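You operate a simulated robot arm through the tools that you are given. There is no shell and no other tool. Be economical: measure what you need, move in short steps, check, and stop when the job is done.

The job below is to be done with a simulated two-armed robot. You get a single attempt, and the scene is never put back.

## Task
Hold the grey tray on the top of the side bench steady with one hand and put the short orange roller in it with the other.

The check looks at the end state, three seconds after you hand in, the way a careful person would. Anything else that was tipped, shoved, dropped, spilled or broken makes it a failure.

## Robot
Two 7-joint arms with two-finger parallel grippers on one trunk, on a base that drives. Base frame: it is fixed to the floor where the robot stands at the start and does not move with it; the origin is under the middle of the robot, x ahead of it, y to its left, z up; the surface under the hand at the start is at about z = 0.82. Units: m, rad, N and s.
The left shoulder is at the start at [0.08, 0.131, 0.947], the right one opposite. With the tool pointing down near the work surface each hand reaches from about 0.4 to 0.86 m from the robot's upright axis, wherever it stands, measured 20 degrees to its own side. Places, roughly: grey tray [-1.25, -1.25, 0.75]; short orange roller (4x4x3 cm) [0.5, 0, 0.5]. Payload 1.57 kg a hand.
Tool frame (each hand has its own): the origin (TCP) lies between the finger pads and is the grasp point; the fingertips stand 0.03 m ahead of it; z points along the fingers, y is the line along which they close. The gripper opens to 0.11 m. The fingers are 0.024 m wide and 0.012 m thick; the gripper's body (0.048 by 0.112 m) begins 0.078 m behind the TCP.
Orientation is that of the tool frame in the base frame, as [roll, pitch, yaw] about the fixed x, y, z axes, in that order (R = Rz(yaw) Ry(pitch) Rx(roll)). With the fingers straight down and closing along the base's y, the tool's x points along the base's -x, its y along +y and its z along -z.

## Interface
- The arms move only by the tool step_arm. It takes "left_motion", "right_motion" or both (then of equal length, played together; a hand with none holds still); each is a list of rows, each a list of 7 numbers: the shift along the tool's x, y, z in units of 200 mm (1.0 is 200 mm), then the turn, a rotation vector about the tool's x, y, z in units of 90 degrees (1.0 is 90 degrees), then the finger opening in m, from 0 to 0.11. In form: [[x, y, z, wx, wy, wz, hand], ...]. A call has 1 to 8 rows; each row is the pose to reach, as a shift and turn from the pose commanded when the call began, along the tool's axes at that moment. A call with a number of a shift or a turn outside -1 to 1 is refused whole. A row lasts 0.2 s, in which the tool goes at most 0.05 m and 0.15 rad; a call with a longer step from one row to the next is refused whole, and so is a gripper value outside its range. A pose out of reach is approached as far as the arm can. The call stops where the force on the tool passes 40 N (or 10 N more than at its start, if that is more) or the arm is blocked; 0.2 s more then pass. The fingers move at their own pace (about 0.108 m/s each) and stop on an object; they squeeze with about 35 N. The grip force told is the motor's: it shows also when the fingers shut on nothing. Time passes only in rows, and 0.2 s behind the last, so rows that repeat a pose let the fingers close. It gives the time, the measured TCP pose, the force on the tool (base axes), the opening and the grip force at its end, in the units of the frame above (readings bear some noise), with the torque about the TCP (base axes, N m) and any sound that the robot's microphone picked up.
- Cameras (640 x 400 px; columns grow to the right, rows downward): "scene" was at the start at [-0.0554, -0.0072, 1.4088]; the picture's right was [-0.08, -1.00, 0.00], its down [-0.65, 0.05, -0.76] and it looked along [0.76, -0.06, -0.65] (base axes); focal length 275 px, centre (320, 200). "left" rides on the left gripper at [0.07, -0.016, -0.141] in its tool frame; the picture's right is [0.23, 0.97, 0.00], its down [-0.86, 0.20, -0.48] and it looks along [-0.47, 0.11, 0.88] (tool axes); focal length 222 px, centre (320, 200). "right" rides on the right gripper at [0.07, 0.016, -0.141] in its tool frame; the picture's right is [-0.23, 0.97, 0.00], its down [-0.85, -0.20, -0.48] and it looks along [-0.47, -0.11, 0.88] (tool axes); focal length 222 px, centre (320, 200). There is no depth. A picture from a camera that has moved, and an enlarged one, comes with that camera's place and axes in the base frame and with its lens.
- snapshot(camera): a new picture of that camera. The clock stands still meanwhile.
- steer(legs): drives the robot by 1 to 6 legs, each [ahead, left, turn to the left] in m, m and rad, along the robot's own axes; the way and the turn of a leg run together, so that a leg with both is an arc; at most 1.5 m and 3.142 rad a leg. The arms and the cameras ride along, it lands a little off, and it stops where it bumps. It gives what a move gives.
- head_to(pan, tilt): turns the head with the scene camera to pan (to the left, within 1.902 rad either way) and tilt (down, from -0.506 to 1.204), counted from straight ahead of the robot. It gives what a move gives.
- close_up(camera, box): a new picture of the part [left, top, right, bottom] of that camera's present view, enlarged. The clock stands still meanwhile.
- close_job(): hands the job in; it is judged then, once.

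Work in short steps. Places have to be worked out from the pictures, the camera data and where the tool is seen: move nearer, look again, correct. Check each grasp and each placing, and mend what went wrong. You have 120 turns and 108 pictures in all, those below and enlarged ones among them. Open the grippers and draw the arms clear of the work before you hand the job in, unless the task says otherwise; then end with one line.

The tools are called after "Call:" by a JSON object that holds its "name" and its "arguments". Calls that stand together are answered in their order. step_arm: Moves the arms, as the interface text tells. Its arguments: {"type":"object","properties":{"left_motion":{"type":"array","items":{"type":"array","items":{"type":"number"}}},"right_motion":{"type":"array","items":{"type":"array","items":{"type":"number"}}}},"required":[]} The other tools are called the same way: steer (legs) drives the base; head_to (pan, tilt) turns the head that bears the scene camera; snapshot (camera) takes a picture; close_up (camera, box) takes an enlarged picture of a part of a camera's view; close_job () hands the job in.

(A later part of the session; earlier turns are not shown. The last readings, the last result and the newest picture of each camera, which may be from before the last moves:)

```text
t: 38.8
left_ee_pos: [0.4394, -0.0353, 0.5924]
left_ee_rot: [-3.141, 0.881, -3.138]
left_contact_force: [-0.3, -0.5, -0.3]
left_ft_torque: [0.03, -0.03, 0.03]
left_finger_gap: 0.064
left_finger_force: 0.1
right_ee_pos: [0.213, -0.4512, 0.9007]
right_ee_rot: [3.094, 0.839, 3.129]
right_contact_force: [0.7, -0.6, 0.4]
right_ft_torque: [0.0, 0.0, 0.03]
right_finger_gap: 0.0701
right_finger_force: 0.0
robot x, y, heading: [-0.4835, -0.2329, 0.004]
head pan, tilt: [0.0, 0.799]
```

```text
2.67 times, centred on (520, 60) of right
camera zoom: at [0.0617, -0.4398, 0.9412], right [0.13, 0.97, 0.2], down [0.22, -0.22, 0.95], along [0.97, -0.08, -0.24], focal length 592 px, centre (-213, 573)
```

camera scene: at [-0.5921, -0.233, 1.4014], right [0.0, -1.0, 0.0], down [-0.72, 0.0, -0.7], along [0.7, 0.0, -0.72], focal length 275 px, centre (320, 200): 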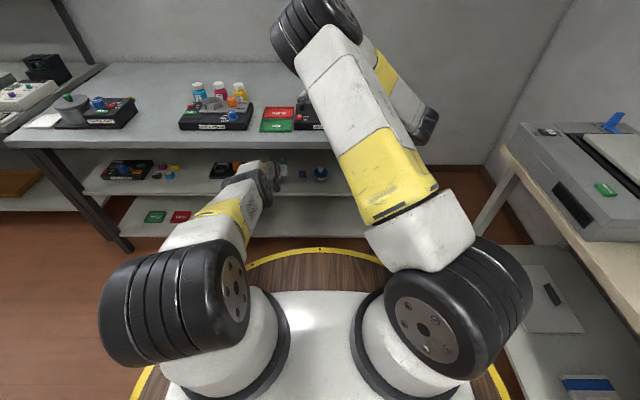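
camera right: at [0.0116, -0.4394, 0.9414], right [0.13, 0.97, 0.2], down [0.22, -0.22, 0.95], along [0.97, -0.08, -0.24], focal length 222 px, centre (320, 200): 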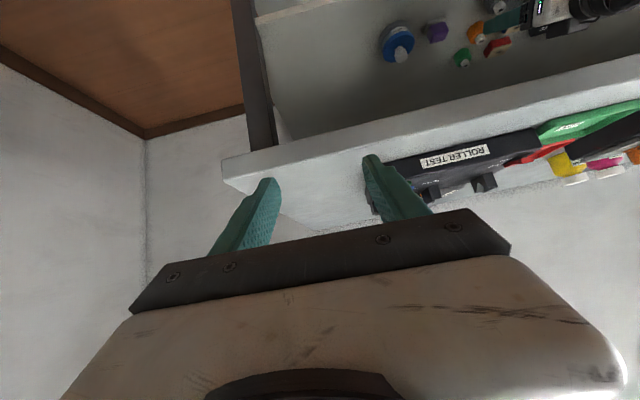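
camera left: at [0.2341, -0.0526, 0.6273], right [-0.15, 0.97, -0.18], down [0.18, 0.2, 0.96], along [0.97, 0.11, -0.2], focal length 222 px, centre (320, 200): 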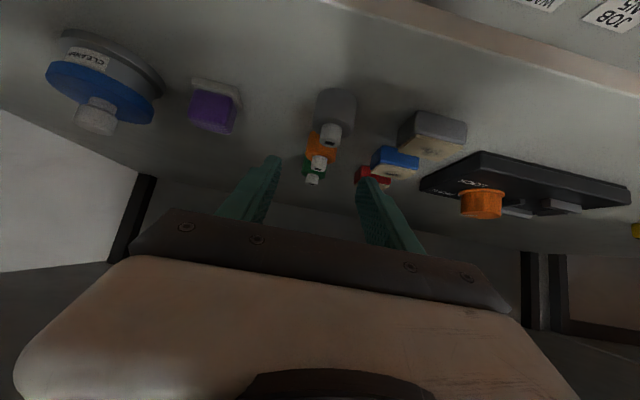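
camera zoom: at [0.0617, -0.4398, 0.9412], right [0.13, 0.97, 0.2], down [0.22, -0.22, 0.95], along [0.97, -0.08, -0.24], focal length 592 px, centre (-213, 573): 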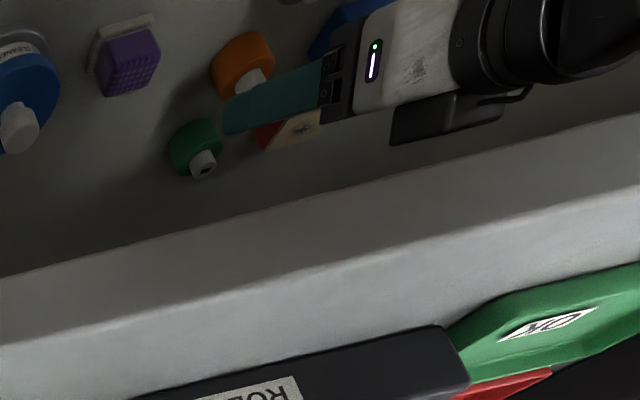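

All confirmed: roller body z 0.50–0.53 at [0.48, -0.033], centred between the fingers. I descend to TCP about [0.472, -0.033, 0.535] with open fingers and look.

Call:
{"name": "step_arm", "arguments": {"left_motion": [[0.04, 0.003, 0.1, 0, 0, 0, 0.064], [0.08, 0.006, 0.2, 0, 0, 0, 0.064], [0.118, 0.01, 0.305, 0, 0, 0, 0.064]]}}

Call:
{"name": "close_up", "arguments": {"camera": "left", "box": [220, 60, 440, 230]}}

Call:
{"name": "close_up", "arguments": {"camera": "right", "box": [400, 0, 640, 120]}}

```text
t: 39.6
left_ee_pos: [0.4253, -0.0368, 0.5633]
left_ee_rot: [3.141, 0.879, -3.139]
left_contact_force: [0.4, 0.1, 0.2]
left_ft_torque: [-0.04, 0.0, 0.01]
left_finger_gap: 0.0642
left_finger_force: 0.1
left hand out of reach, approached as far as the arm can: row 1, 2, 3
right_ee_pos: [0.2141, -0.4509, 0.8979]
right_ee_rot: [3.094, 0.838, 3.129]
right_contact_force: [-0.6, 0.4, 1.4]
right_ft_torque: [0.0, 0.02, 0.0]
right_finger_gap: 0.0699
right_finger_force: 0.1
robot x, y, heading: [-0.4836, -0.2333, 0.007]
head pan, tilt: [0.0, 0.799]
```

```text
2.35 times, centred on (330, 145) of left
camera zoom: at [0.2701, -0.0551, 0.5999], right [-0.15, 0.97, -0.17], down [0.17, 0.2, 0.96], along [0.97, 0.11, -0.2], focal length 523 px, centre (296, 329)
```

zoom: 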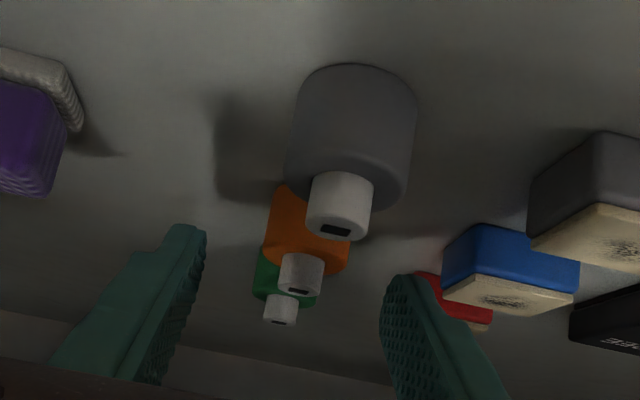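

```text
2.67 times, centred on (520, 60) of right
camera zoom: at [0.0616, -0.4397, 0.9413], right [0.13, 0.97, 0.2], down [0.22, -0.22, 0.95], along [0.97, -0.08, -0.24], focal length 592 px, centre (-213, 573)
```

zoom: 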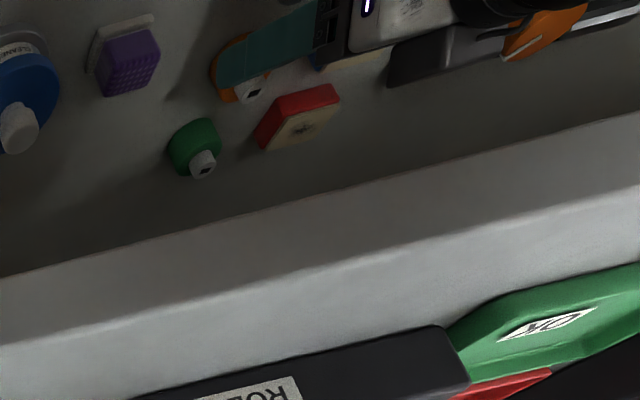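

The arm is at full stretch, so I drive the base 0.07 m forward (fingers straddle the rollers with over 1 cm each side), then lower by arm.

Call:
{"name": "steer", "arguments": {"legs": [[0.068, 0.002, 0]]}}

Call:
{"name": "close_up", "arguments": {"camera": "left", "box": [220, 60, 440, 230]}}

```text
t: 40.6
left_ee_pos: [0.4923, -0.0359, 0.5621]
left_ee_rot: [-3.141, 0.879, -3.138]
left_contact_force: [0.5, -1.5, -0.2]
left_ft_torque: [0.01, -0.03, -0.01]
left_finger_gap: 0.0639
left_finger_force: 0.0
right_ee_pos: [0.2821, -0.4478, 0.8995]
right_ee_rot: [3.093, 0.837, 3.13]
right_contact_force: [0.0, 0.1, -0.2]
right_ft_torque: [0.05, -0.02, -0.01]
right_finger_gap: 0.0701
right_finger_force: 0.0
robot x, y, heading: [-0.4127, -0.228, 0.001]
head pan, tilt: [0.0, 0.799]
```

```text
2.35 times, centred on (330, 145) of left
camera zoom: at [0.338, -0.0535, 0.5994], right [-0.15, 0.97, -0.17], down [0.18, 0.2, 0.96], along [0.97, 0.11, -0.2], focal length 523 px, centre (296, 329)
```

zoom: 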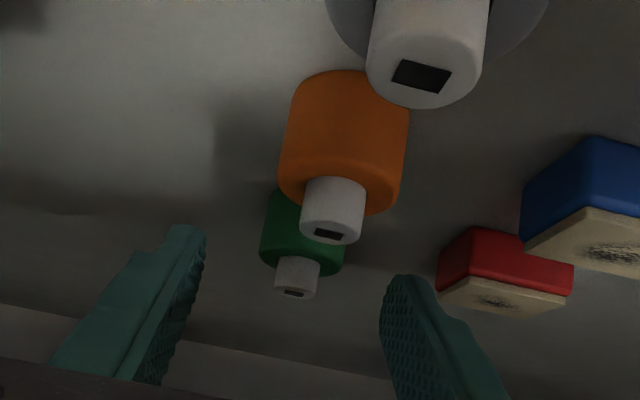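

The roller is centred; from TCP [0.492, -0.036, 0.562] I shift down and slightly back onto its body.

Call:
{"name": "step_arm", "arguments": {"left_motion": [[0.055, 0.005, 0.003, 0, 0, 0, 0.064], [0.11, 0.01, 0.006, 0, 0, 0, 0.064], [0.168, 0.015, 0.01, 0, 0, 0, 0.064]]}}

Call:
{"name": "close_up", "arguments": {"camera": "left", "box": [220, 60, 440, 230]}}

```text
t: 41.4
left_ee_pos: [0.4808, -0.039, 0.5431]
left_ee_rot: [3.126, 0.881, 3.14]
left_contact_force: [-0.4, 0.2, -0.3]
left_ft_torque: [-0.01, 0.03, -0.01]
left_finger_gap: 0.0641
left_finger_force: 0.0
left hand out of reach, approached as far as the arm can: row 3
right_ee_pos: [0.2809, -0.4491, 0.8984]
right_ee_rot: [3.094, 0.837, 3.13]
right_contact_force: [0.7, -0.9, 0.1]
right_ft_torque: [0.01, -0.01, -0.01]
right_finger_gap: 0.0698
right_finger_force: 0.0
robot x, y, heading: [-0.4163, -0.2263, 0.005]
head pan, tilt: [0.0, 0.799]
```

```text
2.35 times, centred on (330, 145) of left
camera zoom: at [0.3259, -0.0576, 0.5784], right [-0.15, 0.97, -0.17], down [0.17, 0.19, 0.97], along [0.97, 0.12, -0.2], focal length 523 px, centre (296, 329)
```

zoom: 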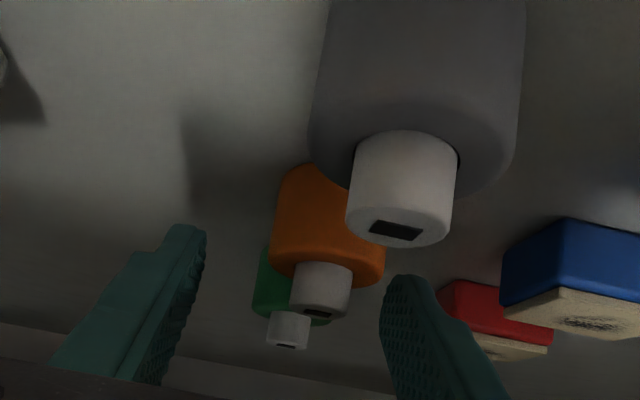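

The hand is slightly short again (arm fully stretched at 0.91 m) and 6 mm to the right. I lift a little, correct y, drive 0.035 m further, then descend.

Call:
{"name": "step_arm", "arguments": {"left_motion": [[-0.06, 0.015, -0.03, 0, 0, 0, 0.064], [-0.12, 0.025, -0.06, 0, 0, 0, 0.064]]}}

Call:
{"name": "steer", "arguments": {"legs": [[0.035, 0, 0]]}}

```text
t: 42.0
left_ee_pos: [0.4761, -0.028, 0.5584]
left_ee_rot: [-3.141, 0.874, -3.139]
left_contact_force: [0.2, -0.9, 0.7]
left_ft_torque: [-0.01, 0.03, 0.0]
left_finger_gap: 0.0639
left_finger_force: 0.0
right_ee_pos: [0.2814, -0.4486, 0.8985]
right_ee_rot: [3.095, 0.838, 3.13]
right_contact_force: [-0.4, 0.7, -0.5]
right_ft_torque: [0.04, 0.01, -0.01]
right_finger_gap: 0.0701
right_finger_force: 0.1
robot x, y, heading: [-0.4146, -0.2316, -0.002]
head pan, tilt: [0.0, 0.799]
```

```text
t: 42.8
left_ee_pos: [0.4803, -0.0272, 0.5448]
left_ee_rot: [-3.137, 0.851, -3.135]
left_contact_force: [0.0, 0.1, 0.1]
left_ft_torque: [-0.02, -0.02, 0.0]
left_finger_gap: 0.0638
left_finger_force: 0.0
right_ee_pos: [0.2961, -0.4484, 0.8998]
right_ee_rot: [3.096, 0.836, 3.129]
right_contact_force: [-0.2, 0.0, 0.6]
right_ft_torque: [0.0, 0.0, -0.03]
right_finger_gap: 0.0701
right_finger_force: 0.2
robot x, y, heading: [-0.4034, -0.2296, 0.005]
head pan, tilt: [0.0, 0.799]
stopped in leg 1: the robot was blocked; the commanded pose is now the measured one
```

The drive was blocked: the left arm was pressed down a bit, probably touching the bench edge. I look before doing anything else.

Call:
{"name": "snapshot", "arguments": {"camera": "scene"}}

Call:
{"name": "snapshot", "arguments": {"camera": "left"}}

Call:
{"name": "snapshot", "arguments": {"camera": "right"}}

```text
69 pictures are left
camera scene: at [-0.4597, -0.2307, 1.4014], right [0.0, -1.0, 0.0], down [-0.72, 0.0, -0.7], along [0.7, 0.0, -0.72], focal length 275 px, centre (320, 200)
```

scene: 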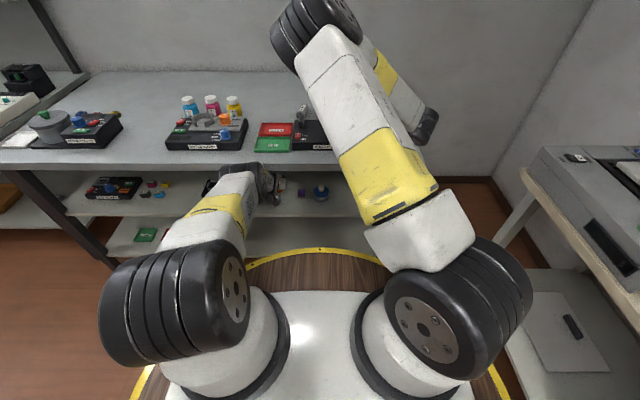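

```text
68 pictures are left
camera left: at [0.3267, -0.0449, 0.586], right [-0.15, 0.97, -0.17], down [0.2, 0.2, 0.96], along [0.97, 0.11, -0.23], focal length 222 px, centre (320, 200)
```

left: 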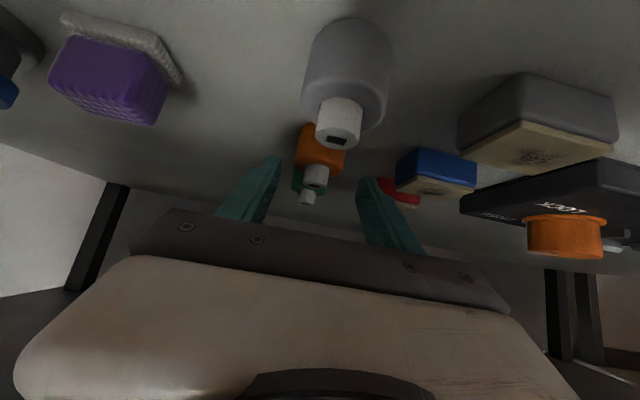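

```text
67 pictures are left
camera right: at [0.1442, -0.4369, 0.9411], right [0.13, 0.97, 0.2], down [0.22, -0.22, 0.95], along [0.97, -0.08, -0.24], focal length 222 px, centre (320, 200)
```

right: 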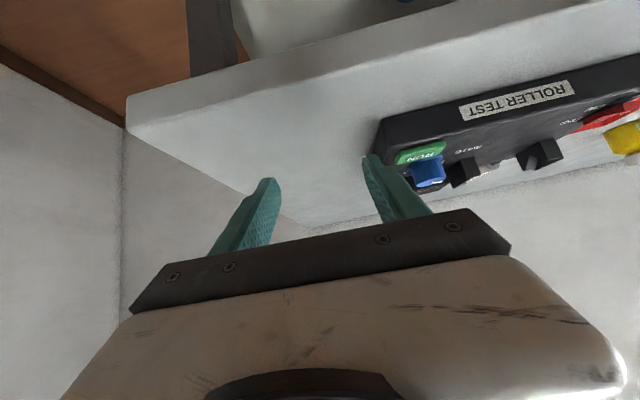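

The elbow's top has met the bench's edge and deflected; backing off 1 cm relieves it, and the arm can still reach the grasp from there. I do that, shifting 5 mm right to centre on the roller.

Call:
{"name": "steer", "arguments": {"legs": [[-0.012, -0.006, 0]]}}

Call:
{"name": "close_up", "arguments": {"camera": "left", "box": [220, 60, 440, 230]}}

Call:
{"name": "close_up", "arguments": {"camera": "scene", "box": [160, 120, 300, 220]}}

```text
t: 43.5
left_ee_pos: [0.4691, -0.0335, 0.5451]
left_ee_rot: [-3.139, 0.854, -3.134]
left_contact_force: [-0.4, -0.5, -0.4]
left_ft_torque: [-0.02, -0.01, 0.0]
left_finger_gap: 0.0637
left_finger_force: 0.1
right_ee_pos: [0.2854, -0.455, 0.8992]
right_ee_rot: [3.096, 0.839, 3.131]
right_contact_force: [0.7, 1.0, 0.3]
right_ft_torque: [0.01, 0.0, 0.0]
right_finger_gap: 0.07
right_finger_force: 0.0
robot x, y, heading: [-0.4156, -0.2348, 0.005]
head pan, tilt: [0.0, 0.799]
```

```text
2.35 times, centred on (330, 145) of left
camera zoom: at [0.3147, -0.0508, 0.586], right [-0.15, 0.97, -0.17], down [0.2, 0.2, 0.96], along [0.97, 0.11, -0.23], focal length 523 px, centre (296, 329)
```

zoom: 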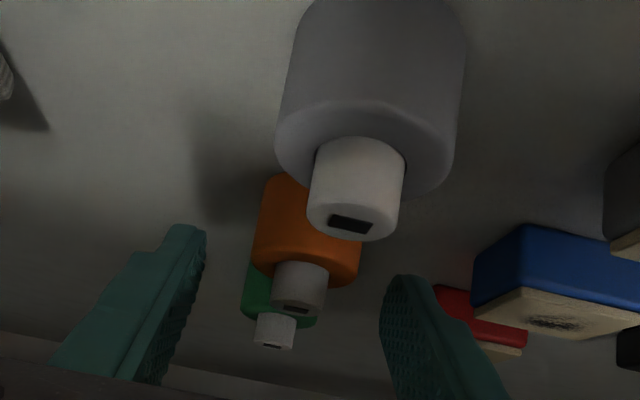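

```text
4.00 times, centred on (230, 170) of scene
camera zoom: at [-0.4718, -0.2368, 1.4014], right [0.0, -1.0, 0.0], down [-0.72, 0.0, -0.7], along [0.7, 0.0, -0.72], focal length 1100 px, centre (680, 320)
```

zoom: 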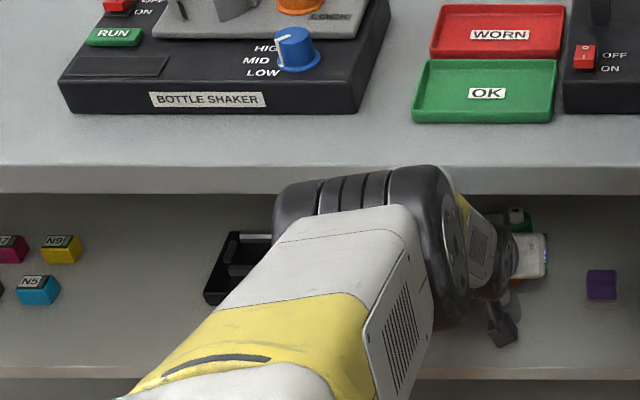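

The hand is centred on the roller and just above its final height. Small final advance, then close.

Call:
{"name": "step_arm", "arguments": {"left_motion": [[0.021, 0.003, 0.045, 0, 0, 0, 0.064], [0.024, 0.003, 0.05, 0, 0, 0, 0.064]]}}

Call:
{"name": "close_up", "arguments": {"camera": "left", "box": [220, 60, 440, 230]}}

```text
t: 44.1
left_ee_pos: [0.4728, -0.034, 0.5355]
left_ee_rot: [-3.138, 0.85, -3.135]
left_contact_force: [0.3, 0.2, 0.0]
left_ft_torque: [0.01, 0.03, -0.01]
left_finger_gap: 0.0639
left_finger_force: 0.1
right_ee_pos: [0.2835, -0.4538, 0.8987]
right_ee_rot: [3.096, 0.839, 3.131]
right_contact_force: [-0.1, 0.9, 0.3]
right_ft_torque: [0.01, 0.0, 0.04]
right_finger_gap: 0.0701
right_finger_force: 0.0
robot x, y, heading: [-0.4155, -0.2393, 0.005]
head pan, tilt: [0.0, 0.799]
```

```text
2.35 times, centred on (330, 145) of left
camera zoom: at [0.319, -0.0508, 0.5756], right [-0.15, 0.97, -0.17], down [0.2, 0.2, 0.96], along [0.97, 0.11, -0.23], focal length 523 px, centre (296, 329)
```

zoom: 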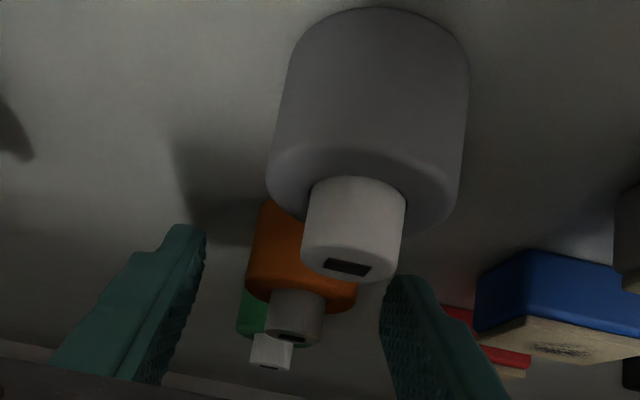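

In position. I close the fingers on the roller.

Call:
{"name": "step_arm", "arguments": {"left_motion": [[0, 0, 0, 0, 0, 0, 0.045], [0, 0, 0, 0, 0, 0, 0.03], [0, 0, 0, 0, 0, 0, 0.03]]}}

Call:
{"name": "close_up", "arguments": {"camera": "left", "box": [220, 60, 440, 230]}}

```text
t: 44.9
left_ee_pos: [0.4721, -0.0335, 0.5362]
left_ee_rot: [-3.137, 0.853, -3.135]
left_contact_force: [-0.5, -0.5, -0.2]
left_ft_torque: [0.01, 0.01, -0.03]
left_finger_gap: 0.0341
left_finger_force: 34.6
right_ee_pos: [0.2838, -0.4534, 0.8996]
right_ee_rot: [3.095, 0.838, 3.132]
right_contact_force: [1.1, -0.2, -0.1]
right_ft_torque: [0.03, -0.04, 0.01]
right_finger_gap: 0.07
right_finger_force: 0.1
robot x, y, heading: [-0.4145, -0.2367, 0.009]
head pan, tilt: [0.0, 0.799]
```

```text
2.35 times, centred on (330, 145) of left
camera zoom: at [0.3191, -0.0506, 0.5759], right [-0.15, 0.97, -0.17], down [0.2, 0.2, 0.96], along [0.97, 0.11, -0.23], focal length 523 px, centre (296, 329)
```

zoom: 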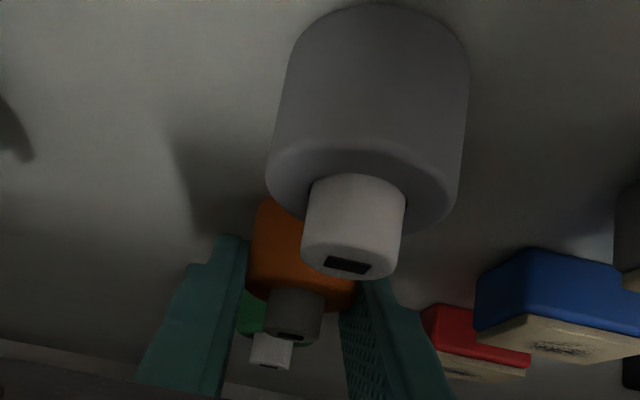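

Grip force 34.6 N at a 34 mm gap: the roller is held. I lift 2.5 cm straight up and check it comes along.

Call:
{"name": "step_arm", "arguments": {"left_motion": [[-0.03, 0, -0.027, 0, 0, 0, 0.03], [-0.06, 0, -0.054, 0, 0, 0, 0.03], [-0.094, 0, -0.082, 0, 0, 0, 0.03]]}}

Call:
{"name": "close_up", "arguments": {"camera": "left", "box": [220, 60, 440, 230]}}

```text
t: 45.7
left_ee_pos: [0.4688, -0.0322, 0.553]
left_ee_rot: [-3.134, 0.843, -3.134]
left_contact_force: [0.2, 0.3, 0.0]
left_ft_torque: [0.04, 0.01, -0.01]
left_finger_gap: 0.034
left_finger_force: 34.8
right_ee_pos: [0.2843, -0.4538, 0.8989]
right_ee_rot: [3.095, 0.837, 3.133]
right_contact_force: [-0.2, 0.1, 0.4]
right_ft_torque: [-0.01, 0.02, 0.01]
right_finger_gap: 0.0698
right_finger_force: 0.0
robot x, y, heading: [-0.4119, -0.2328, 0.006]
head pan, tilt: [0.0, 0.799]
```

```text
2.35 times, centred on (330, 145) of left
camera zoom: at [0.3152, -0.0505, 0.5961], right [-0.16, 0.97, -0.17], down [0.21, 0.2, 0.96], along [0.97, 0.11, -0.24], focal length 523 px, centre (296, 329)
```

zoom: 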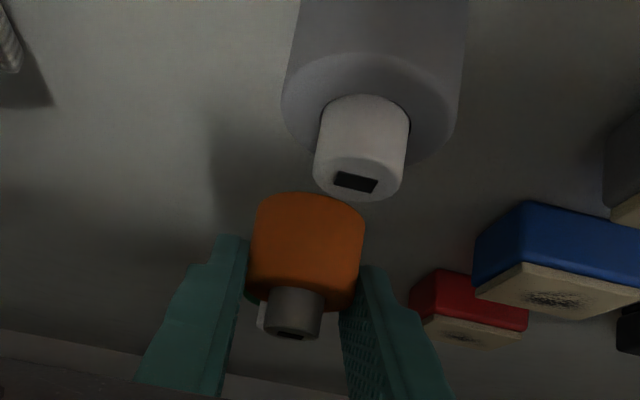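

The roller is lifted (its bottom about 0.517). I back the base 1.5 cm, staying behind the grey roller, to free the elbow, then lift more.

Call:
{"name": "steer", "arguments": {"legs": [[-0.015, 0, 0]]}}

Call:
{"name": "step_arm", "arguments": {"left_motion": [[-0.04, 0, -0.036, 0, 0, 0, 0.03], [-0.08, 0, -0.071, 0, 0, 0, 0.03], [-0.12, 0, -0.107, 0, 0, 0, 0.03]]}}

Call:
{"name": "snapshot", "arguments": {"camera": "left"}}

```text
t: 46.5
left_ee_pos: [0.4581, -0.0327, 0.5614]
left_ee_rot: [-3.138, 0.853, -3.135]
left_contact_force: [0.4, 0.9, -0.7]
left_ft_torque: [0.0, 0.0, 0.05]
left_finger_gap: 0.0342
left_finger_force: 35.3
right_ee_pos: [0.2705, -0.4537, 0.8986]
right_ee_rot: [3.098, 0.837, 3.131]
right_contact_force: [0.4, -1.0, -0.5]
right_ft_torque: [0.02, -0.02, 0.0]
right_finger_gap: 0.0699
right_finger_force: 0.1
robot x, y, heading: [-0.4246, -0.2339, 0.004]
head pan, tilt: [0.0, 0.799]
```

```text
t: 47.5
left_ee_pos: [0.442, -0.0324, 0.574]
left_ee_rot: [-3.135, 0.823, -3.132]
left_contact_force: [0.4, -0.1, -0.4]
left_ft_torque: [0.02, -0.05, 0.01]
left_finger_gap: 0.0345
left_finger_force: 35.3
right_ee_pos: [0.2701, -0.4538, 0.8998]
right_ee_rot: [3.096, 0.838, 3.132]
right_contact_force: [-0.5, -0.7, 0.0]
right_ft_torque: [0.0, 0.03, -0.02]
right_finger_gap: 0.0698
right_finger_force: 0.1
robot x, y, heading: [-0.425, -0.2317, 0.004]
head pan, tilt: [0.0, 0.799]
stopped in row 3 (left hand): the arm was blocked; the commanded pose is now the measured one
```

```text
61 pictures are left
camera left: at [0.2903, -0.0504, 0.6188], right [-0.16, 0.97, -0.17], down [0.23, 0.2, 0.95], along [0.96, 0.11, -0.26], focal length 222 px, centre (320, 200)
```

left: 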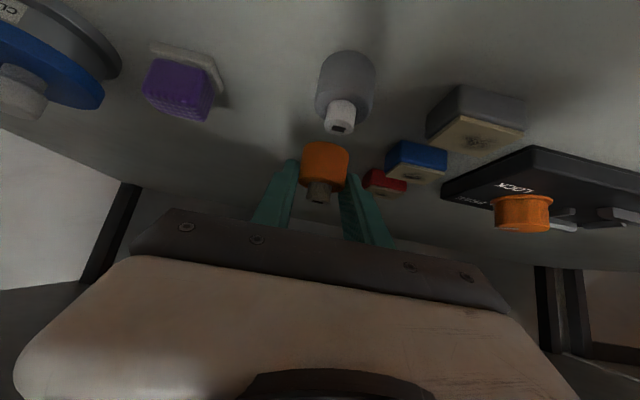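

The elbow is at the bench edge again. Flattening the hand's tilt lowers the wrist and elbow, so I turn it up by 16° and then lift 3 cm.

Call:
{"name": "step_arm", "arguments": {"left_motion": [[0, 0, 0, 0, -0.06, 0, 0.03], [0, 0, 0, 0, -0.12, 0, 0.03], [0, 0, 0, 0, -0.178, 0, 0.03], [-0.037, 0, -0.034, 0, -0.178, 0, 0.03], [-0.073, 0, -0.068, 0, -0.178, 0, 0.03], [-0.11, 0, -0.1, 0, -0.178, 0, 0.03]]}}

Call:
{"name": "snapshot", "arguments": {"camera": "left"}}

```text
t: 48.9
left_ee_pos: [0.4437, -0.0336, 0.6032]
left_ee_rot: [-3.131, 1.106, -3.127]
left_contact_force: [0.2, 0.7, -0.3]
left_ft_torque: [0.02, 0.05, -0.01]
left_finger_gap: 0.0344
left_finger_force: 34.5
right_ee_pos: [0.2695, -0.4539, 0.8987]
right_ee_rot: [3.097, 0.839, 3.133]
right_contact_force: [0.0, 0.1, 0.0]
right_ft_torque: [-0.01, -0.02, 0.02]
right_finger_gap: 0.0699
right_finger_force: 0.0
robot x, y, heading: [-0.4295, -0.2372, 0.001]
head pan, tilt: [0.0, 0.799]
```

```text
60 pictures are left
camera left: at [0.2845, -0.0506, 0.6055], right [-0.11, 0.97, -0.21], down [-0.04, 0.2, 0.98], along [0.99, 0.11, 0.02], focal length 222 px, centre (320, 200)
```

left: 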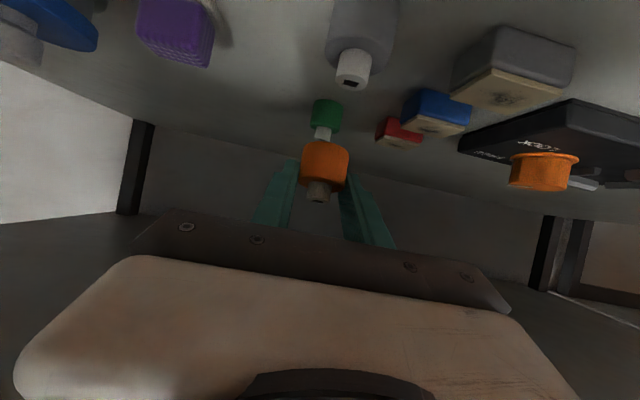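

The roller is clear above the grey one. Now I back out straight by 0.24 m.

Call:
{"name": "steer", "arguments": {"legs": [[-0.12, 0, 0], [-0.12, 0, 0]]}}

Call:
{"name": "snapshot", "arguments": {"camera": "scene"}}

Call:
{"name": "snapshot", "arguments": {"camera": "left"}}

```text
t: 51.0
left_ee_pos: [0.2071, -0.0351, 0.6034]
left_ee_rot: [-3.13, 1.103, -3.131]
left_contact_force: [0.4, -0.2, -0.5]
left_ft_torque: [0.02, 0.03, 0.0]
left_finger_gap: 0.0343
left_finger_force: 35.0
right_ee_pos: [0.0323, -0.4559, 0.8989]
right_ee_rot: [3.097, 0.837, 3.131]
right_contact_force: [-0.4, -0.4, -0.2]
right_ft_torque: [-0.02, 0.01, -0.04]
right_finger_gap: 0.07
right_finger_force: 0.1
robot x, y, heading: [-0.6656, -0.2371, 0.004]
head pan, tilt: [0.0, 0.799]
```

```text
59 pictures are left
camera scene: at [-0.7242, -0.2378, 1.4014], right [0.0, -1.0, 0.0], down [-0.72, 0.0, -0.7], along [0.7, 0.0, -0.72], focal length 275 px, centre (320, 200)
```

scene: 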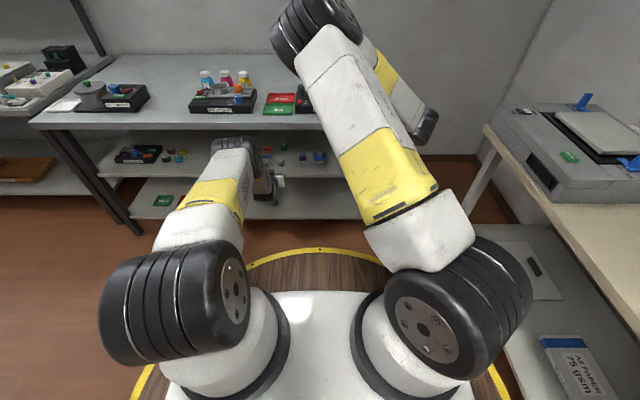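

```text
58 pictures are left
camera left: at [0.0479, -0.0527, 0.6053], right [-0.11, 0.97, -0.21], down [-0.04, 0.2, 0.98], along [0.99, 0.11, 0.02], focal length 222 px, centre (320, 200)
```

left: 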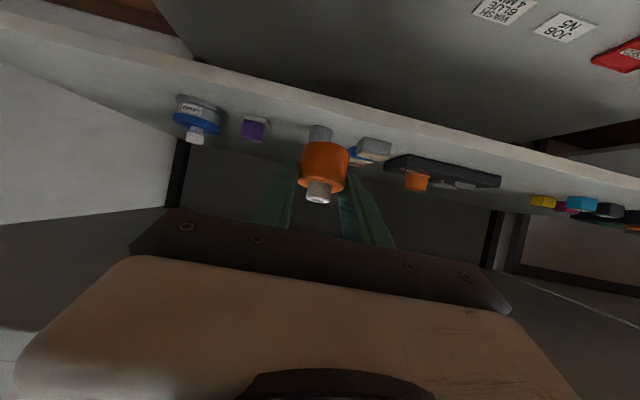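

The roller is held outside the shelf. I back off 6 cm more, then raise the left hand while turning it to point down; the right hand turns down too.

Call:
{"name": "steer", "arguments": {"legs": [[-0.06, 0, 0]]}}

Call:
{"name": "step_arm", "arguments": {"left_motion": [[-0.12, 0, -0.06, 0, 0.02, 0, 0.03], [-0.24, 0, -0.12, 0, 0.1, 0, 0.03], [-0.36, 0, -0.18, 0, 0.19, 0, 0.03], [-0.48, 0, -0.24, 0, 0.28, 0, 0.03], [-0.6, 0, -0.3, 0, 0.37, 0, 0.03], [-0.73, 0, -0.36, 0, 0.46, 0, 0.03], [-0.85, 0, -0.43, 0, 0.55, 0, 0.03], [-0.98, 0, -0.49, 0, 0.64, 0, 0.03]], "right_motion": [[0, 0, -0.05, 0.003, 0.066, 0, 0.07], [0, 0, -0.1, 0.006, 0.132, 0, 0.07], [0, 0, -0.15, 0.01, 0.2, 0, 0.07], [0, 0, -0.2, 0.015, 0.266, 0, 0.07], [0, 0, -0.25, 0.02, 0.332, 0, 0.07], [0, 0, -0.3, 0.022, 0.4, 0, 0.07], [0, 0, -0.35, 0.025, 0.466, 0, 0.07], [0, 0, -0.4, 0.028, 0.533, 0, 0.07]]}}

```text
t: 51.9
left_ee_pos: [0.146, -0.0351, 0.6043]
left_ee_rot: [-3.132, 1.102, -3.129]
left_contact_force: [-0.3, -0.5, -0.7]
left_ft_torque: [0.0, 0.01, 0.01]
left_finger_gap: 0.034
left_finger_force: 34.7
right_ee_pos: [-0.0287, -0.4551, 0.8992]
right_ee_rot: [3.097, 0.84, 3.132]
right_contact_force: [0.0, 0.2, 0.2]
right_ft_torque: [0.01, 0.0, 0.02]
right_finger_gap: 0.0699
right_finger_force: 0.1
robot x, y, heading: [-0.73, -0.2406, 0.003]
head pan, tilt: [0.0, 0.799]
```

```text
t: 53.7
left_ee_pos: [0.1173, -0.0373, 0.8229]
left_ee_rot: [-3.136, 0.094, -3.138]
left_contact_force: [0.4, 0.1, 0.2]
left_ft_torque: [0.01, 0.0, -0.02]
left_finger_gap: 0.0342
left_finger_force: 35.3
left hand out of reach, approached as far as the arm can: row 8
right_ee_pos: [-0.0887, -0.46, 0.9518]
right_ee_rot: [-3.133, 0.0, -3.135]
right_contact_force: [0.2, 0.7, -0.6]
right_ft_torque: [0.01, 0.03, -0.02]
right_finger_gap: 0.0702
right_finger_force: 0.0
robot x, y, heading: [-0.7269, -0.2379, 0.004]
head pan, tilt: [0.0, 0.799]
```

Both hands point down. Raise the left hand to z about 1.02 and pull it in for driving; the right one up 0.08 too.

Call:
{"name": "step_arm", "arguments": {"left_motion": [[0.125, 0, -0.165, 0, 0.01, 0, 0.03], [0.25, 0, -0.33, 0, 0.02, 0, 0.03], [0.375, 0, -0.5, 0, 0.03, 0, 0.03], [0.5, 0, -0.66, 0, 0.04, 0, 0.03], [0.625, 0, -0.83, 0, 0.05, 0, 0.03], [0.75, 0, -1.0, 0, 0.06, 0, 0.03]], "right_motion": [[0, 0, -0.06, 0, 0, 0, 0.07], [0, 0, -0.13, 0, 0, 0, 0.07], [0, 0, -0.2, 0, 0, 0, 0.07], [0, 0, -0.27, 0, 0, 0, 0.07], [0, 0, -0.33, 0, 0, 0, 0.07], [0, 0, -0.4, 0, 0, 0, 0.07]]}}

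Call:
{"name": "head_to", "arguments": {"pan": -1.5, "tilt": 0.7}}

Call:
{"name": "snapshot", "arguments": {"camera": "scene"}}

Call:
{"name": "snapshot", "arguments": {"camera": "left"}}

```text
t: 55.1
left_ee_pos: [-0.0524, -0.0371, 1.0078]
left_ee_rot: [-3.137, 0.004, -3.139]
left_contact_force: [-0.3, 0.2, -1.3]
left_ft_torque: [0.05, 0.06, 0.03]
left_finger_gap: 0.0343
left_finger_force: 34.9
right_ee_pos: [-0.0877, -0.459, 1.0318]
right_ee_rot: [-3.133, 0.002, -3.136]
right_contact_force: [1.3, -1.0, -0.3]
right_ft_torque: [0.0, 0.02, -0.02]
right_finger_gap: 0.0699
right_finger_force: 0.1
robot x, y, heading: [-0.7264, -0.2391, 0.003]
head pan, tilt: [0.0, 0.799]
```

```text
t: 56.7
left_ee_pos: [-0.0514, -0.0371, 1.0089]
left_ee_rot: [-3.138, 0.003, -3.138]
left_contact_force: [-0.5, 0.2, -1.2]
left_ft_torque: [0.02, 0.0, -0.02]
left_finger_gap: 0.0343
left_finger_force: 34.2
right_ee_pos: [-0.089, -0.459, 1.032]
right_ee_rot: [-3.132, 0.002, -3.134]
right_contact_force: [-1.0, -0.2, -0.3]
right_ft_torque: [0.02, 0.04, -0.03]
right_finger_gap: 0.07
right_finger_force: 0.1
robot x, y, heading: [-0.723, -0.2352, 0.008]
head pan, tilt: [-1.499, 0.7]
```

```text
57 pictures are left
camera scene: at [-0.8592, -0.3231, 1.4096], right [-1.0, -0.08, 0.0], down [-0.05, 0.64, -0.76], along [0.06, -0.76, -0.64], focal length 275 px, centre (320, 200)
```

scene: 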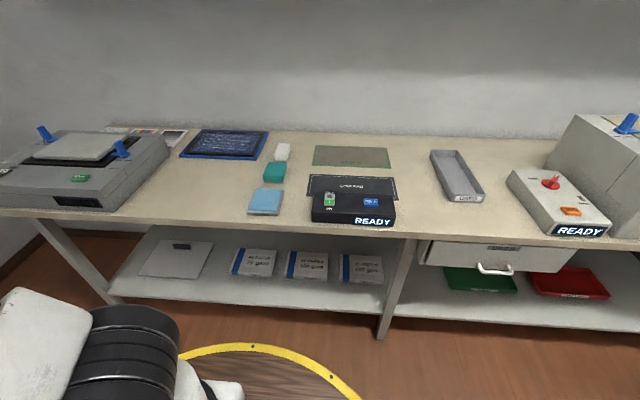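

```text
56 pictures are left
camera left: at [-0.1237, -0.0538, 1.1496], right [-0.23, 0.97, -0.01], down [0.85, 0.2, 0.48], along [0.47, 0.11, -0.88], focal length 222 px, centre (320, 200)
```

left: 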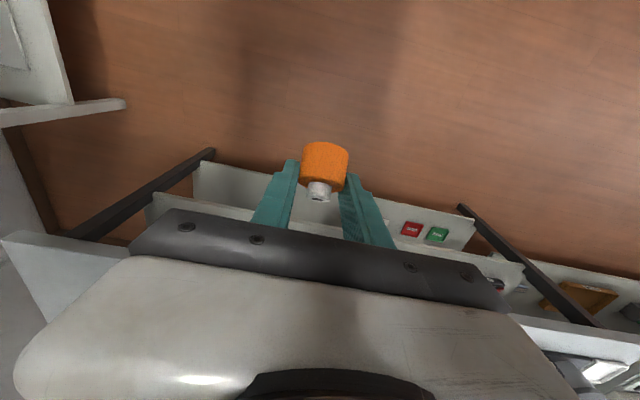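

The left hand still holds the roller. The grey tray is the narrow one near [-1.35, -1.24]; I enlarge it.

Call:
{"name": "close_up", "arguments": {"camera": "scene", "box": [390, 125, 550, 225]}}

```text
4.00 times, centred on (470, 175) of scene
camera zoom: at [-0.8592, -0.3231, 1.4096], right [-1.0, -0.08, 0.0], down [-0.05, 0.64, -0.76], along [0.06, -0.76, -0.64], focal length 1100 px, centre (-280, 300)
```

zoom: 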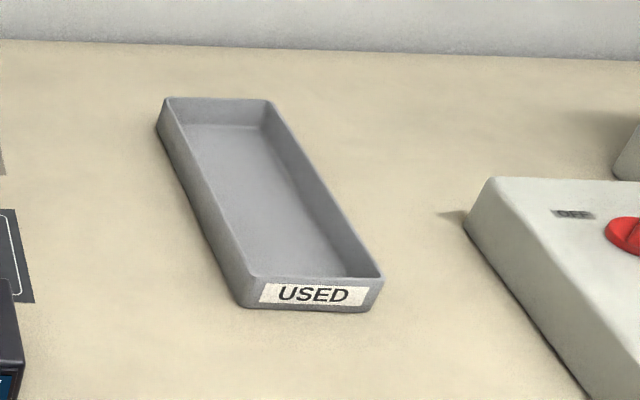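

The "USED" tray is about 0.12 × 0.33 m, spanning x -1.28…-1.41 and y -1.14…-1.47, long axis towards the wall. I turn right 90° in place, then move sideways to stand in front of it, still away from the bench.

Call:
{"name": "steer", "arguments": {"legs": [[0, 0, -1.571], [0, -0.58, 0]]}}

Call:
{"name": "head_to", "arguments": {"pan": 0, "tilt": 0.7}}

Call:
{"name": "snapshot", "arguments": {"camera": "scene"}}

```text
t: 63.9
left_ee_pos: [-1.106, -0.9154, 1.0085]
left_ee_rot: [-3.137, 0.003, 1.58]
left_contact_force: [0.0, 1.1, -0.3]
left_ft_torque: [0.01, 0.0, 0.01]
left_finger_gap: 0.0343
left_finger_force: 34.6
right_ee_pos: [-1.5282, -0.8817, 1.0336]
right_ee_rot: [-3.134, 0.002, 1.583]
right_contact_force: [-0.5, 0.2, -0.5]
right_ft_torque: [-0.02, 0.04, 0.0]
right_finger_gap: 0.0701
right_finger_force: 0.0
robot x, y, heading: [-1.3109, -0.2452, -1.558]
head pan, tilt: [-1.499, 0.7]
```

```text
t: 65.5
left_ee_pos: [-1.1066, -0.9156, 1.0081]
left_ee_rot: [-3.136, 0.004, 1.58]
left_contact_force: [0.0, 0.5, 0.0]
left_ft_torque: [0.01, 0.01, 0.04]
left_finger_gap: 0.0345
left_finger_force: 34.9
right_ee_pos: [-1.5283, -0.8821, 1.033]
right_ee_rot: [-3.133, 0.002, 1.582]
right_contact_force: [0.0, -0.5, 0.6]
right_ft_torque: [0.01, -0.01, 0.01]
right_finger_gap: 0.0698
right_finger_force: 0.0
robot x, y, heading: [-1.3109, -0.2447, -1.558]
head pan, tilt: [0.0, 0.7]
```

```text
54 pictures are left
camera scene: at [-1.3115, -0.1898, 1.4096], right [-1.0, -0.01, 0.0], down [-0.01, 0.64, -0.76], along [0.01, -0.76, -0.64], focal length 275 px, centre (320, 200)
```

scene: 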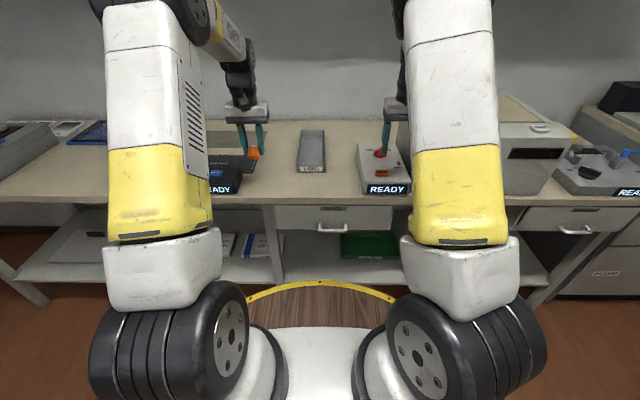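

The tray is between the hands. I enlarge it for a second bearing to fix its height.

Call:
{"name": "close_up", "arguments": {"camera": "scene", "box": [260, 110, 380, 200]}}

```text
4.44 times, centred on (320, 155) of scene
camera zoom: at [-1.3115, -0.1898, 1.4096], right [-1.0, -0.01, 0.0], down [-0.01, 0.64, -0.76], along [0.01, -0.76, -0.64], focal length 1223 px, centre (320, 400)
```

zoom: 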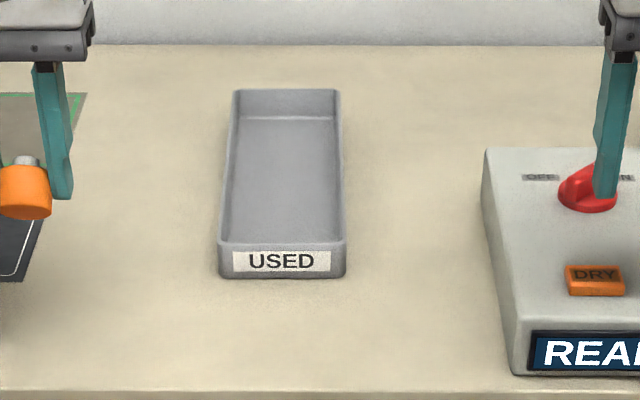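

Triangulation puts the rim near z 0.87 and the tray nearer than thought (x -1.22…-1.32, y -1.02…-1.29). I verify with the wrist cameras.

Call:
{"name": "snapshot", "arguments": {"camera": "right"}}

Call:
{"name": "snapshot", "arguments": {"camera": "left"}}

```text
52 pictures are left
camera right: at [-1.5117, -0.8119, 1.1729], right [0.98, -0.21, -0.01], down [-0.18, -0.86, 0.48], along [-0.11, -0.47, -0.88], focal length 222 px, centre (320, 200)
```

right: 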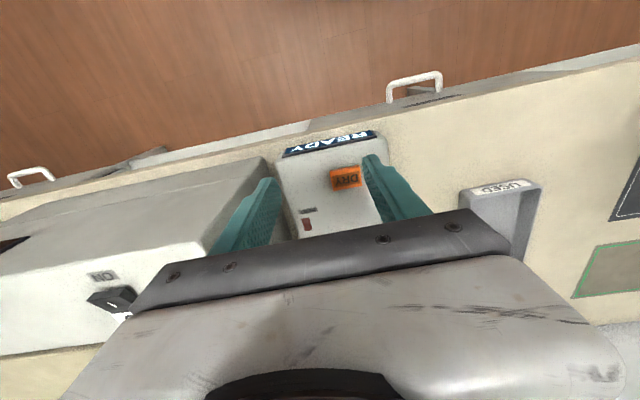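

```text
51 pictures are left
camera left: at [-1.1236, -0.8469, 1.1498], right [0.97, 0.24, -0.01], down [0.21, -0.85, 0.48], along [0.11, -0.47, -0.88], focal length 222 px, centre (320, 200)
```

left: 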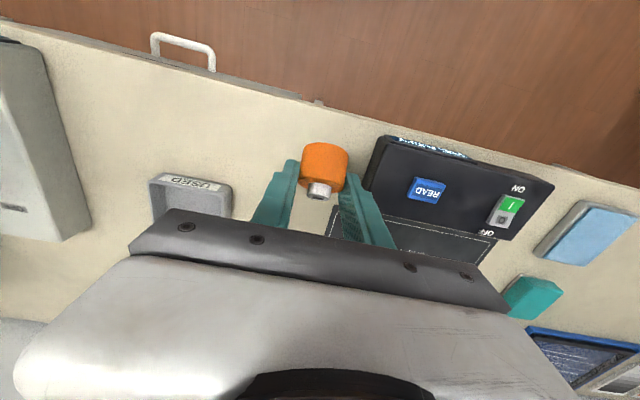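

Both cameras agree: tray rim at z ≈ 0.86, near end y ≈ -1.02, x from -1.328 to -1.217. I bring the right hand inward and then drive to [-1.26, -0.42] so it hangs over the tray's right wall.

Call:
{"name": "step_arm", "arguments": {"right_motion": [[0, 0.2, 0, 0, 0, 0, 0.06], [0, 0.4, 0, 0, 0, 0, 0.06], [0, 0.6, 0, 0, 0, 0, 0.06], [0, 0.75, 0, 0, 0, 0, 0.06]]}}

Call:
{"name": "steer", "arguments": {"legs": [[0.175, 0.05, -0.012]]}}

Call:
{"name": "snapshot", "arguments": {"camera": "scene"}}

Call:
{"name": "snapshot", "arguments": {"camera": "right"}}

```text
t: 66.5
left_ee_pos: [-1.1071, -0.9154, 1.0081]
left_ee_rot: [-3.137, 0.002, 1.582]
left_contact_force: [-0.5, 0.0, -0.3]
left_ft_torque: [-0.03, -0.01, -0.01]
left_finger_gap: 0.0344
left_finger_force: 35.0
right_ee_pos: [-1.3779, -0.88, 1.031]
right_ee_rot: [-3.135, 0.001, 1.583]
right_contact_force: [0.5, -0.1, 0.0]
right_ft_torque: [-0.03, -0.02, 0.02]
right_finger_gap: 0.06
right_finger_force: 0.1
robot x, y, heading: [-1.3074, -0.2403, -1.562]
head pan, tilt: [0.0, 0.7]
```

```text
t: 68.0
left_ee_pos: [-1.0605, -1.0922, 1.0084]
left_ee_rot: [-3.136, 0.004, 1.57]
left_contact_force: [-1.0, -0.1, -0.2]
left_ft_torque: [-0.03, 0.01, -0.01]
left_finger_gap: 0.0345
left_finger_force: 35.0
right_ee_pos: [-1.3326, -1.0534, 1.0316]
right_ee_rot: [-3.133, 0.001, 1.574]
right_contact_force: [0.5, 0.1, -0.3]
right_ft_torque: [-0.02, -0.03, 0.03]
right_finger_gap: 0.0602
right_finger_force: 0.0
robot x, y, heading: [-1.2645, -0.4212, -1.571]
head pan, tilt: [0.0, 0.7]
```

```text
50 pictures are left
camera scene: at [-1.2592, -0.3635, 1.4096], right [-1.0, 0.0, 0.0], down [0.0, 0.64, -0.76], along [0.0, -0.76, -0.64], focal length 275 px, centre (320, 200)
```

scene: 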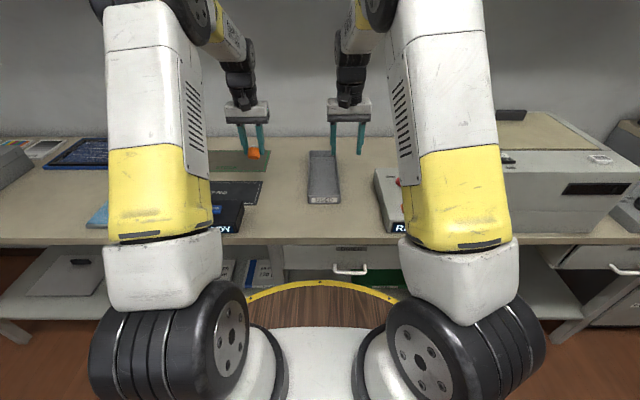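

```text
49 pictures are left
camera right: at [-1.316, -0.9825, 1.1713], right [0.97, -0.22, -0.01], down [-0.19, -0.85, 0.48], along [-0.11, -0.47, -0.88], focal length 222 px, centre (320, 200)
```

right: 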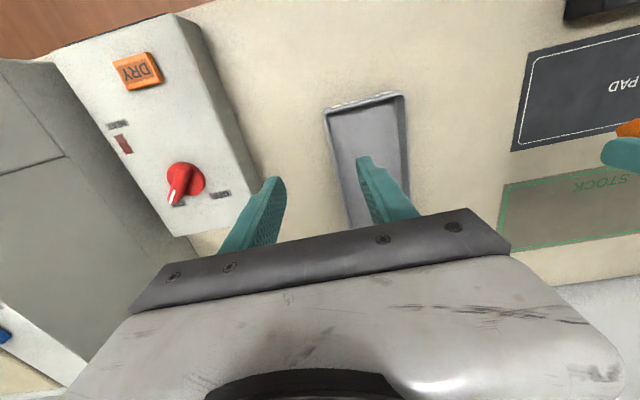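

The right hand hangs over the tray's right wall. I enlarge both views to locate that wall precisely.

Call:
{"name": "close_up", "arguments": {"camera": "right", "box": [240, 70, 440, 230]}}

Call:
{"name": "close_up", "arguments": {"camera": "scene", "box": [270, 120, 390, 220]}}

```text
2.50 times, centred on (340, 150) of right
camera zoom: at [-1.316, -0.9825, 1.1713], right [0.97, -0.22, -0.01], down [-0.19, -0.85, 0.48], along [-0.11, -0.47, -0.88], focal length 555 px, centre (270, 325)
```

zoom: 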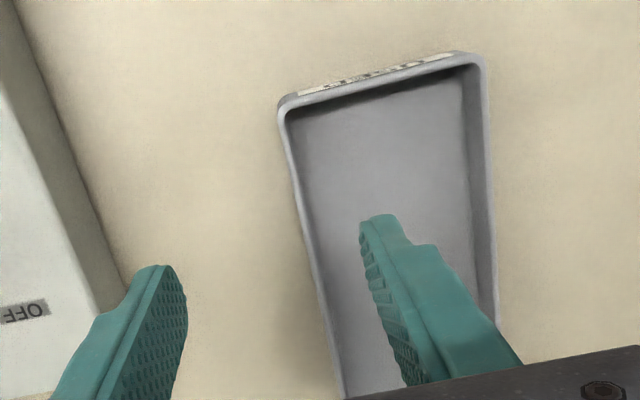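

```text
4.00 times, centred on (330, 170) of scene
camera zoom: at [-1.2592, -0.3635, 1.4096], right [-1.0, 0.0, 0.0], down [0.0, 0.64, -0.76], along [0.0, -0.76, -0.64], focal length 1100 px, centre (280, 320)
```

zoom: 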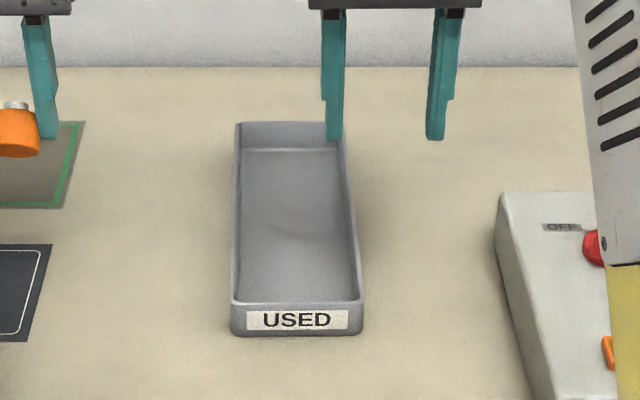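

Right wall centre is at x ≈ -1.318, rim z ≈ 0.86. I move the right hand to x -1.318, y -1.07 and lower it to z 0.92 first.

Call:
{"name": "step_arm", "arguments": {"right_motion": [[-0.04, 0.04, 0.14, 0, 0, 0, 0.05], [-0.085, 0.0725, 0.28, 0, 0, 0, 0.05], [-0.085, 0.0725, 0.42, 0, 0, 0, 0.05], [-0.085, 0.0725, 0.55, 0, 0, 0, 0.05]]}}

Call:
{"name": "close_up", "arguments": {"camera": "right", "box": [240, 70, 440, 230]}}

Call:
{"name": "close_up", "arguments": {"camera": "scene", "box": [270, 120, 390, 220]}}

```text
t: 69.0
left_ee_pos: [-1.0607, -1.0928, 1.0087]
left_ee_rot: [-3.136, 0.003, 1.57]
left_contact_force: [0.2, -0.5, -0.7]
left_ft_torque: [-0.03, 0.04, -0.03]
left_finger_gap: 0.0345
left_finger_force: 35.4
right_ee_pos: [-1.3207, -1.0698, 0.9225]
right_ee_rot: [-3.134, 0.002, 1.574]
right_contact_force: [-0.4, 0.2, 0.4]
right_ft_torque: [-0.02, 0.0, 0.0]
right_finger_gap: 0.0499
right_finger_force: 0.1
robot x, y, heading: [-1.2585, -0.4171, -1.567]
head pan, tilt: [0.0, 0.7]
```

```text
2.50 times, centred on (340, 150) of right
camera zoom: at [-1.3029, -0.9989, 1.0622], right [0.97, -0.22, -0.01], down [-0.19, -0.85, 0.48], along [-0.11, -0.47, -0.88], focal length 555 px, centre (270, 325)
```

zoom: 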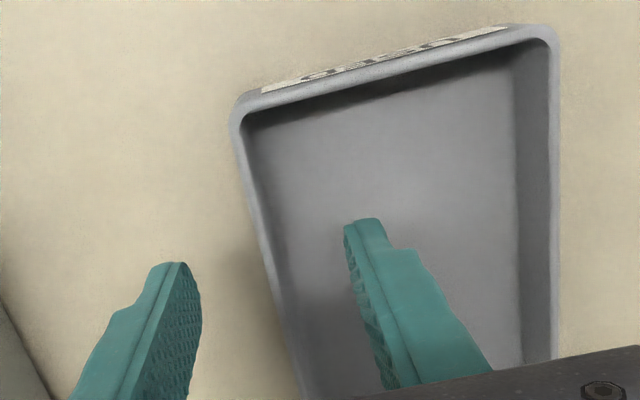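

```text
4.00 times, centred on (330, 170) of scene
camera zoom: at [-1.2592, -0.3634, 1.4096], right [-1.0, 0.0, 0.0], down [0.0, 0.64, -0.76], along [0.0, -0.76, -0.64], focal length 1100 px, centre (280, 320)
```

zoom: 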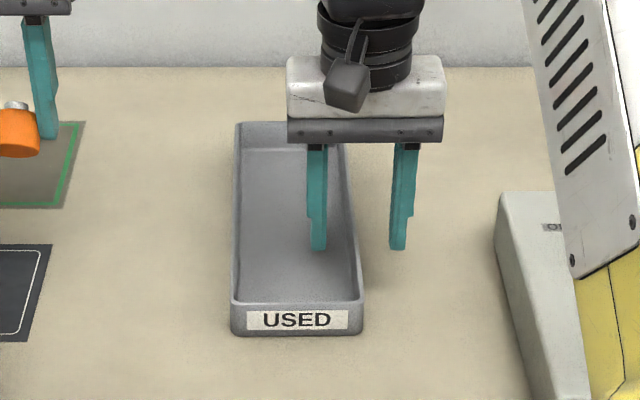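

The wall is centred between the fingers within about 2 mm. I lower to TCP z ≈ 0.877 (tips ~0.847) with the fingers still open.

Call:
{"name": "step_arm", "arguments": {"right_motion": [[0, -0.008, 0.11, 0, 0, 0, 0.05], [0, -0.008, 0.225, 0, 0, 0, 0.05]]}}

Call:
{"name": "close_up", "arguments": {"camera": "right", "box": [240, 70, 440, 230]}}

```text
t: 69.6
left_ee_pos: [-1.0607, -1.0922, 1.0085]
left_ee_rot: [-3.136, 0.004, 1.573]
left_contact_force: [-0.2, 0.6, -0.2]
left_ft_torque: [-0.02, -0.01, -0.01]
left_finger_gap: 0.0343
left_finger_force: 34.9
right_ee_pos: [-1.3214, -1.0696, 0.8755]
right_ee_rot: [-3.132, 0.002, 1.573]
right_contact_force: [0.7, 0.0, -0.4]
right_ft_torque: [-0.02, -0.02, -0.02]
right_finger_gap: 0.0501
right_finger_force: 0.0
robot x, y, heading: [-1.2608, -0.4119, -1.571]
head pan, tilt: [0.0, 0.7]
```

```text
2.50 times, centred on (340, 150) of right
camera zoom: at [-1.3049, -0.9991, 1.0155], right [0.97, -0.22, -0.01], down [-0.19, -0.85, 0.48], along [-0.11, -0.47, -0.88], focal length 555 px, centre (270, 325)
```

zoom: 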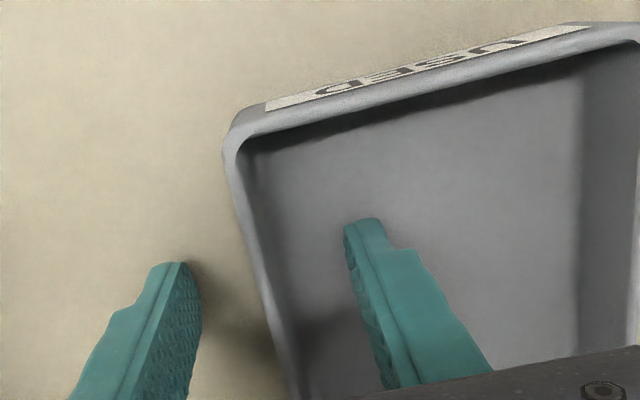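

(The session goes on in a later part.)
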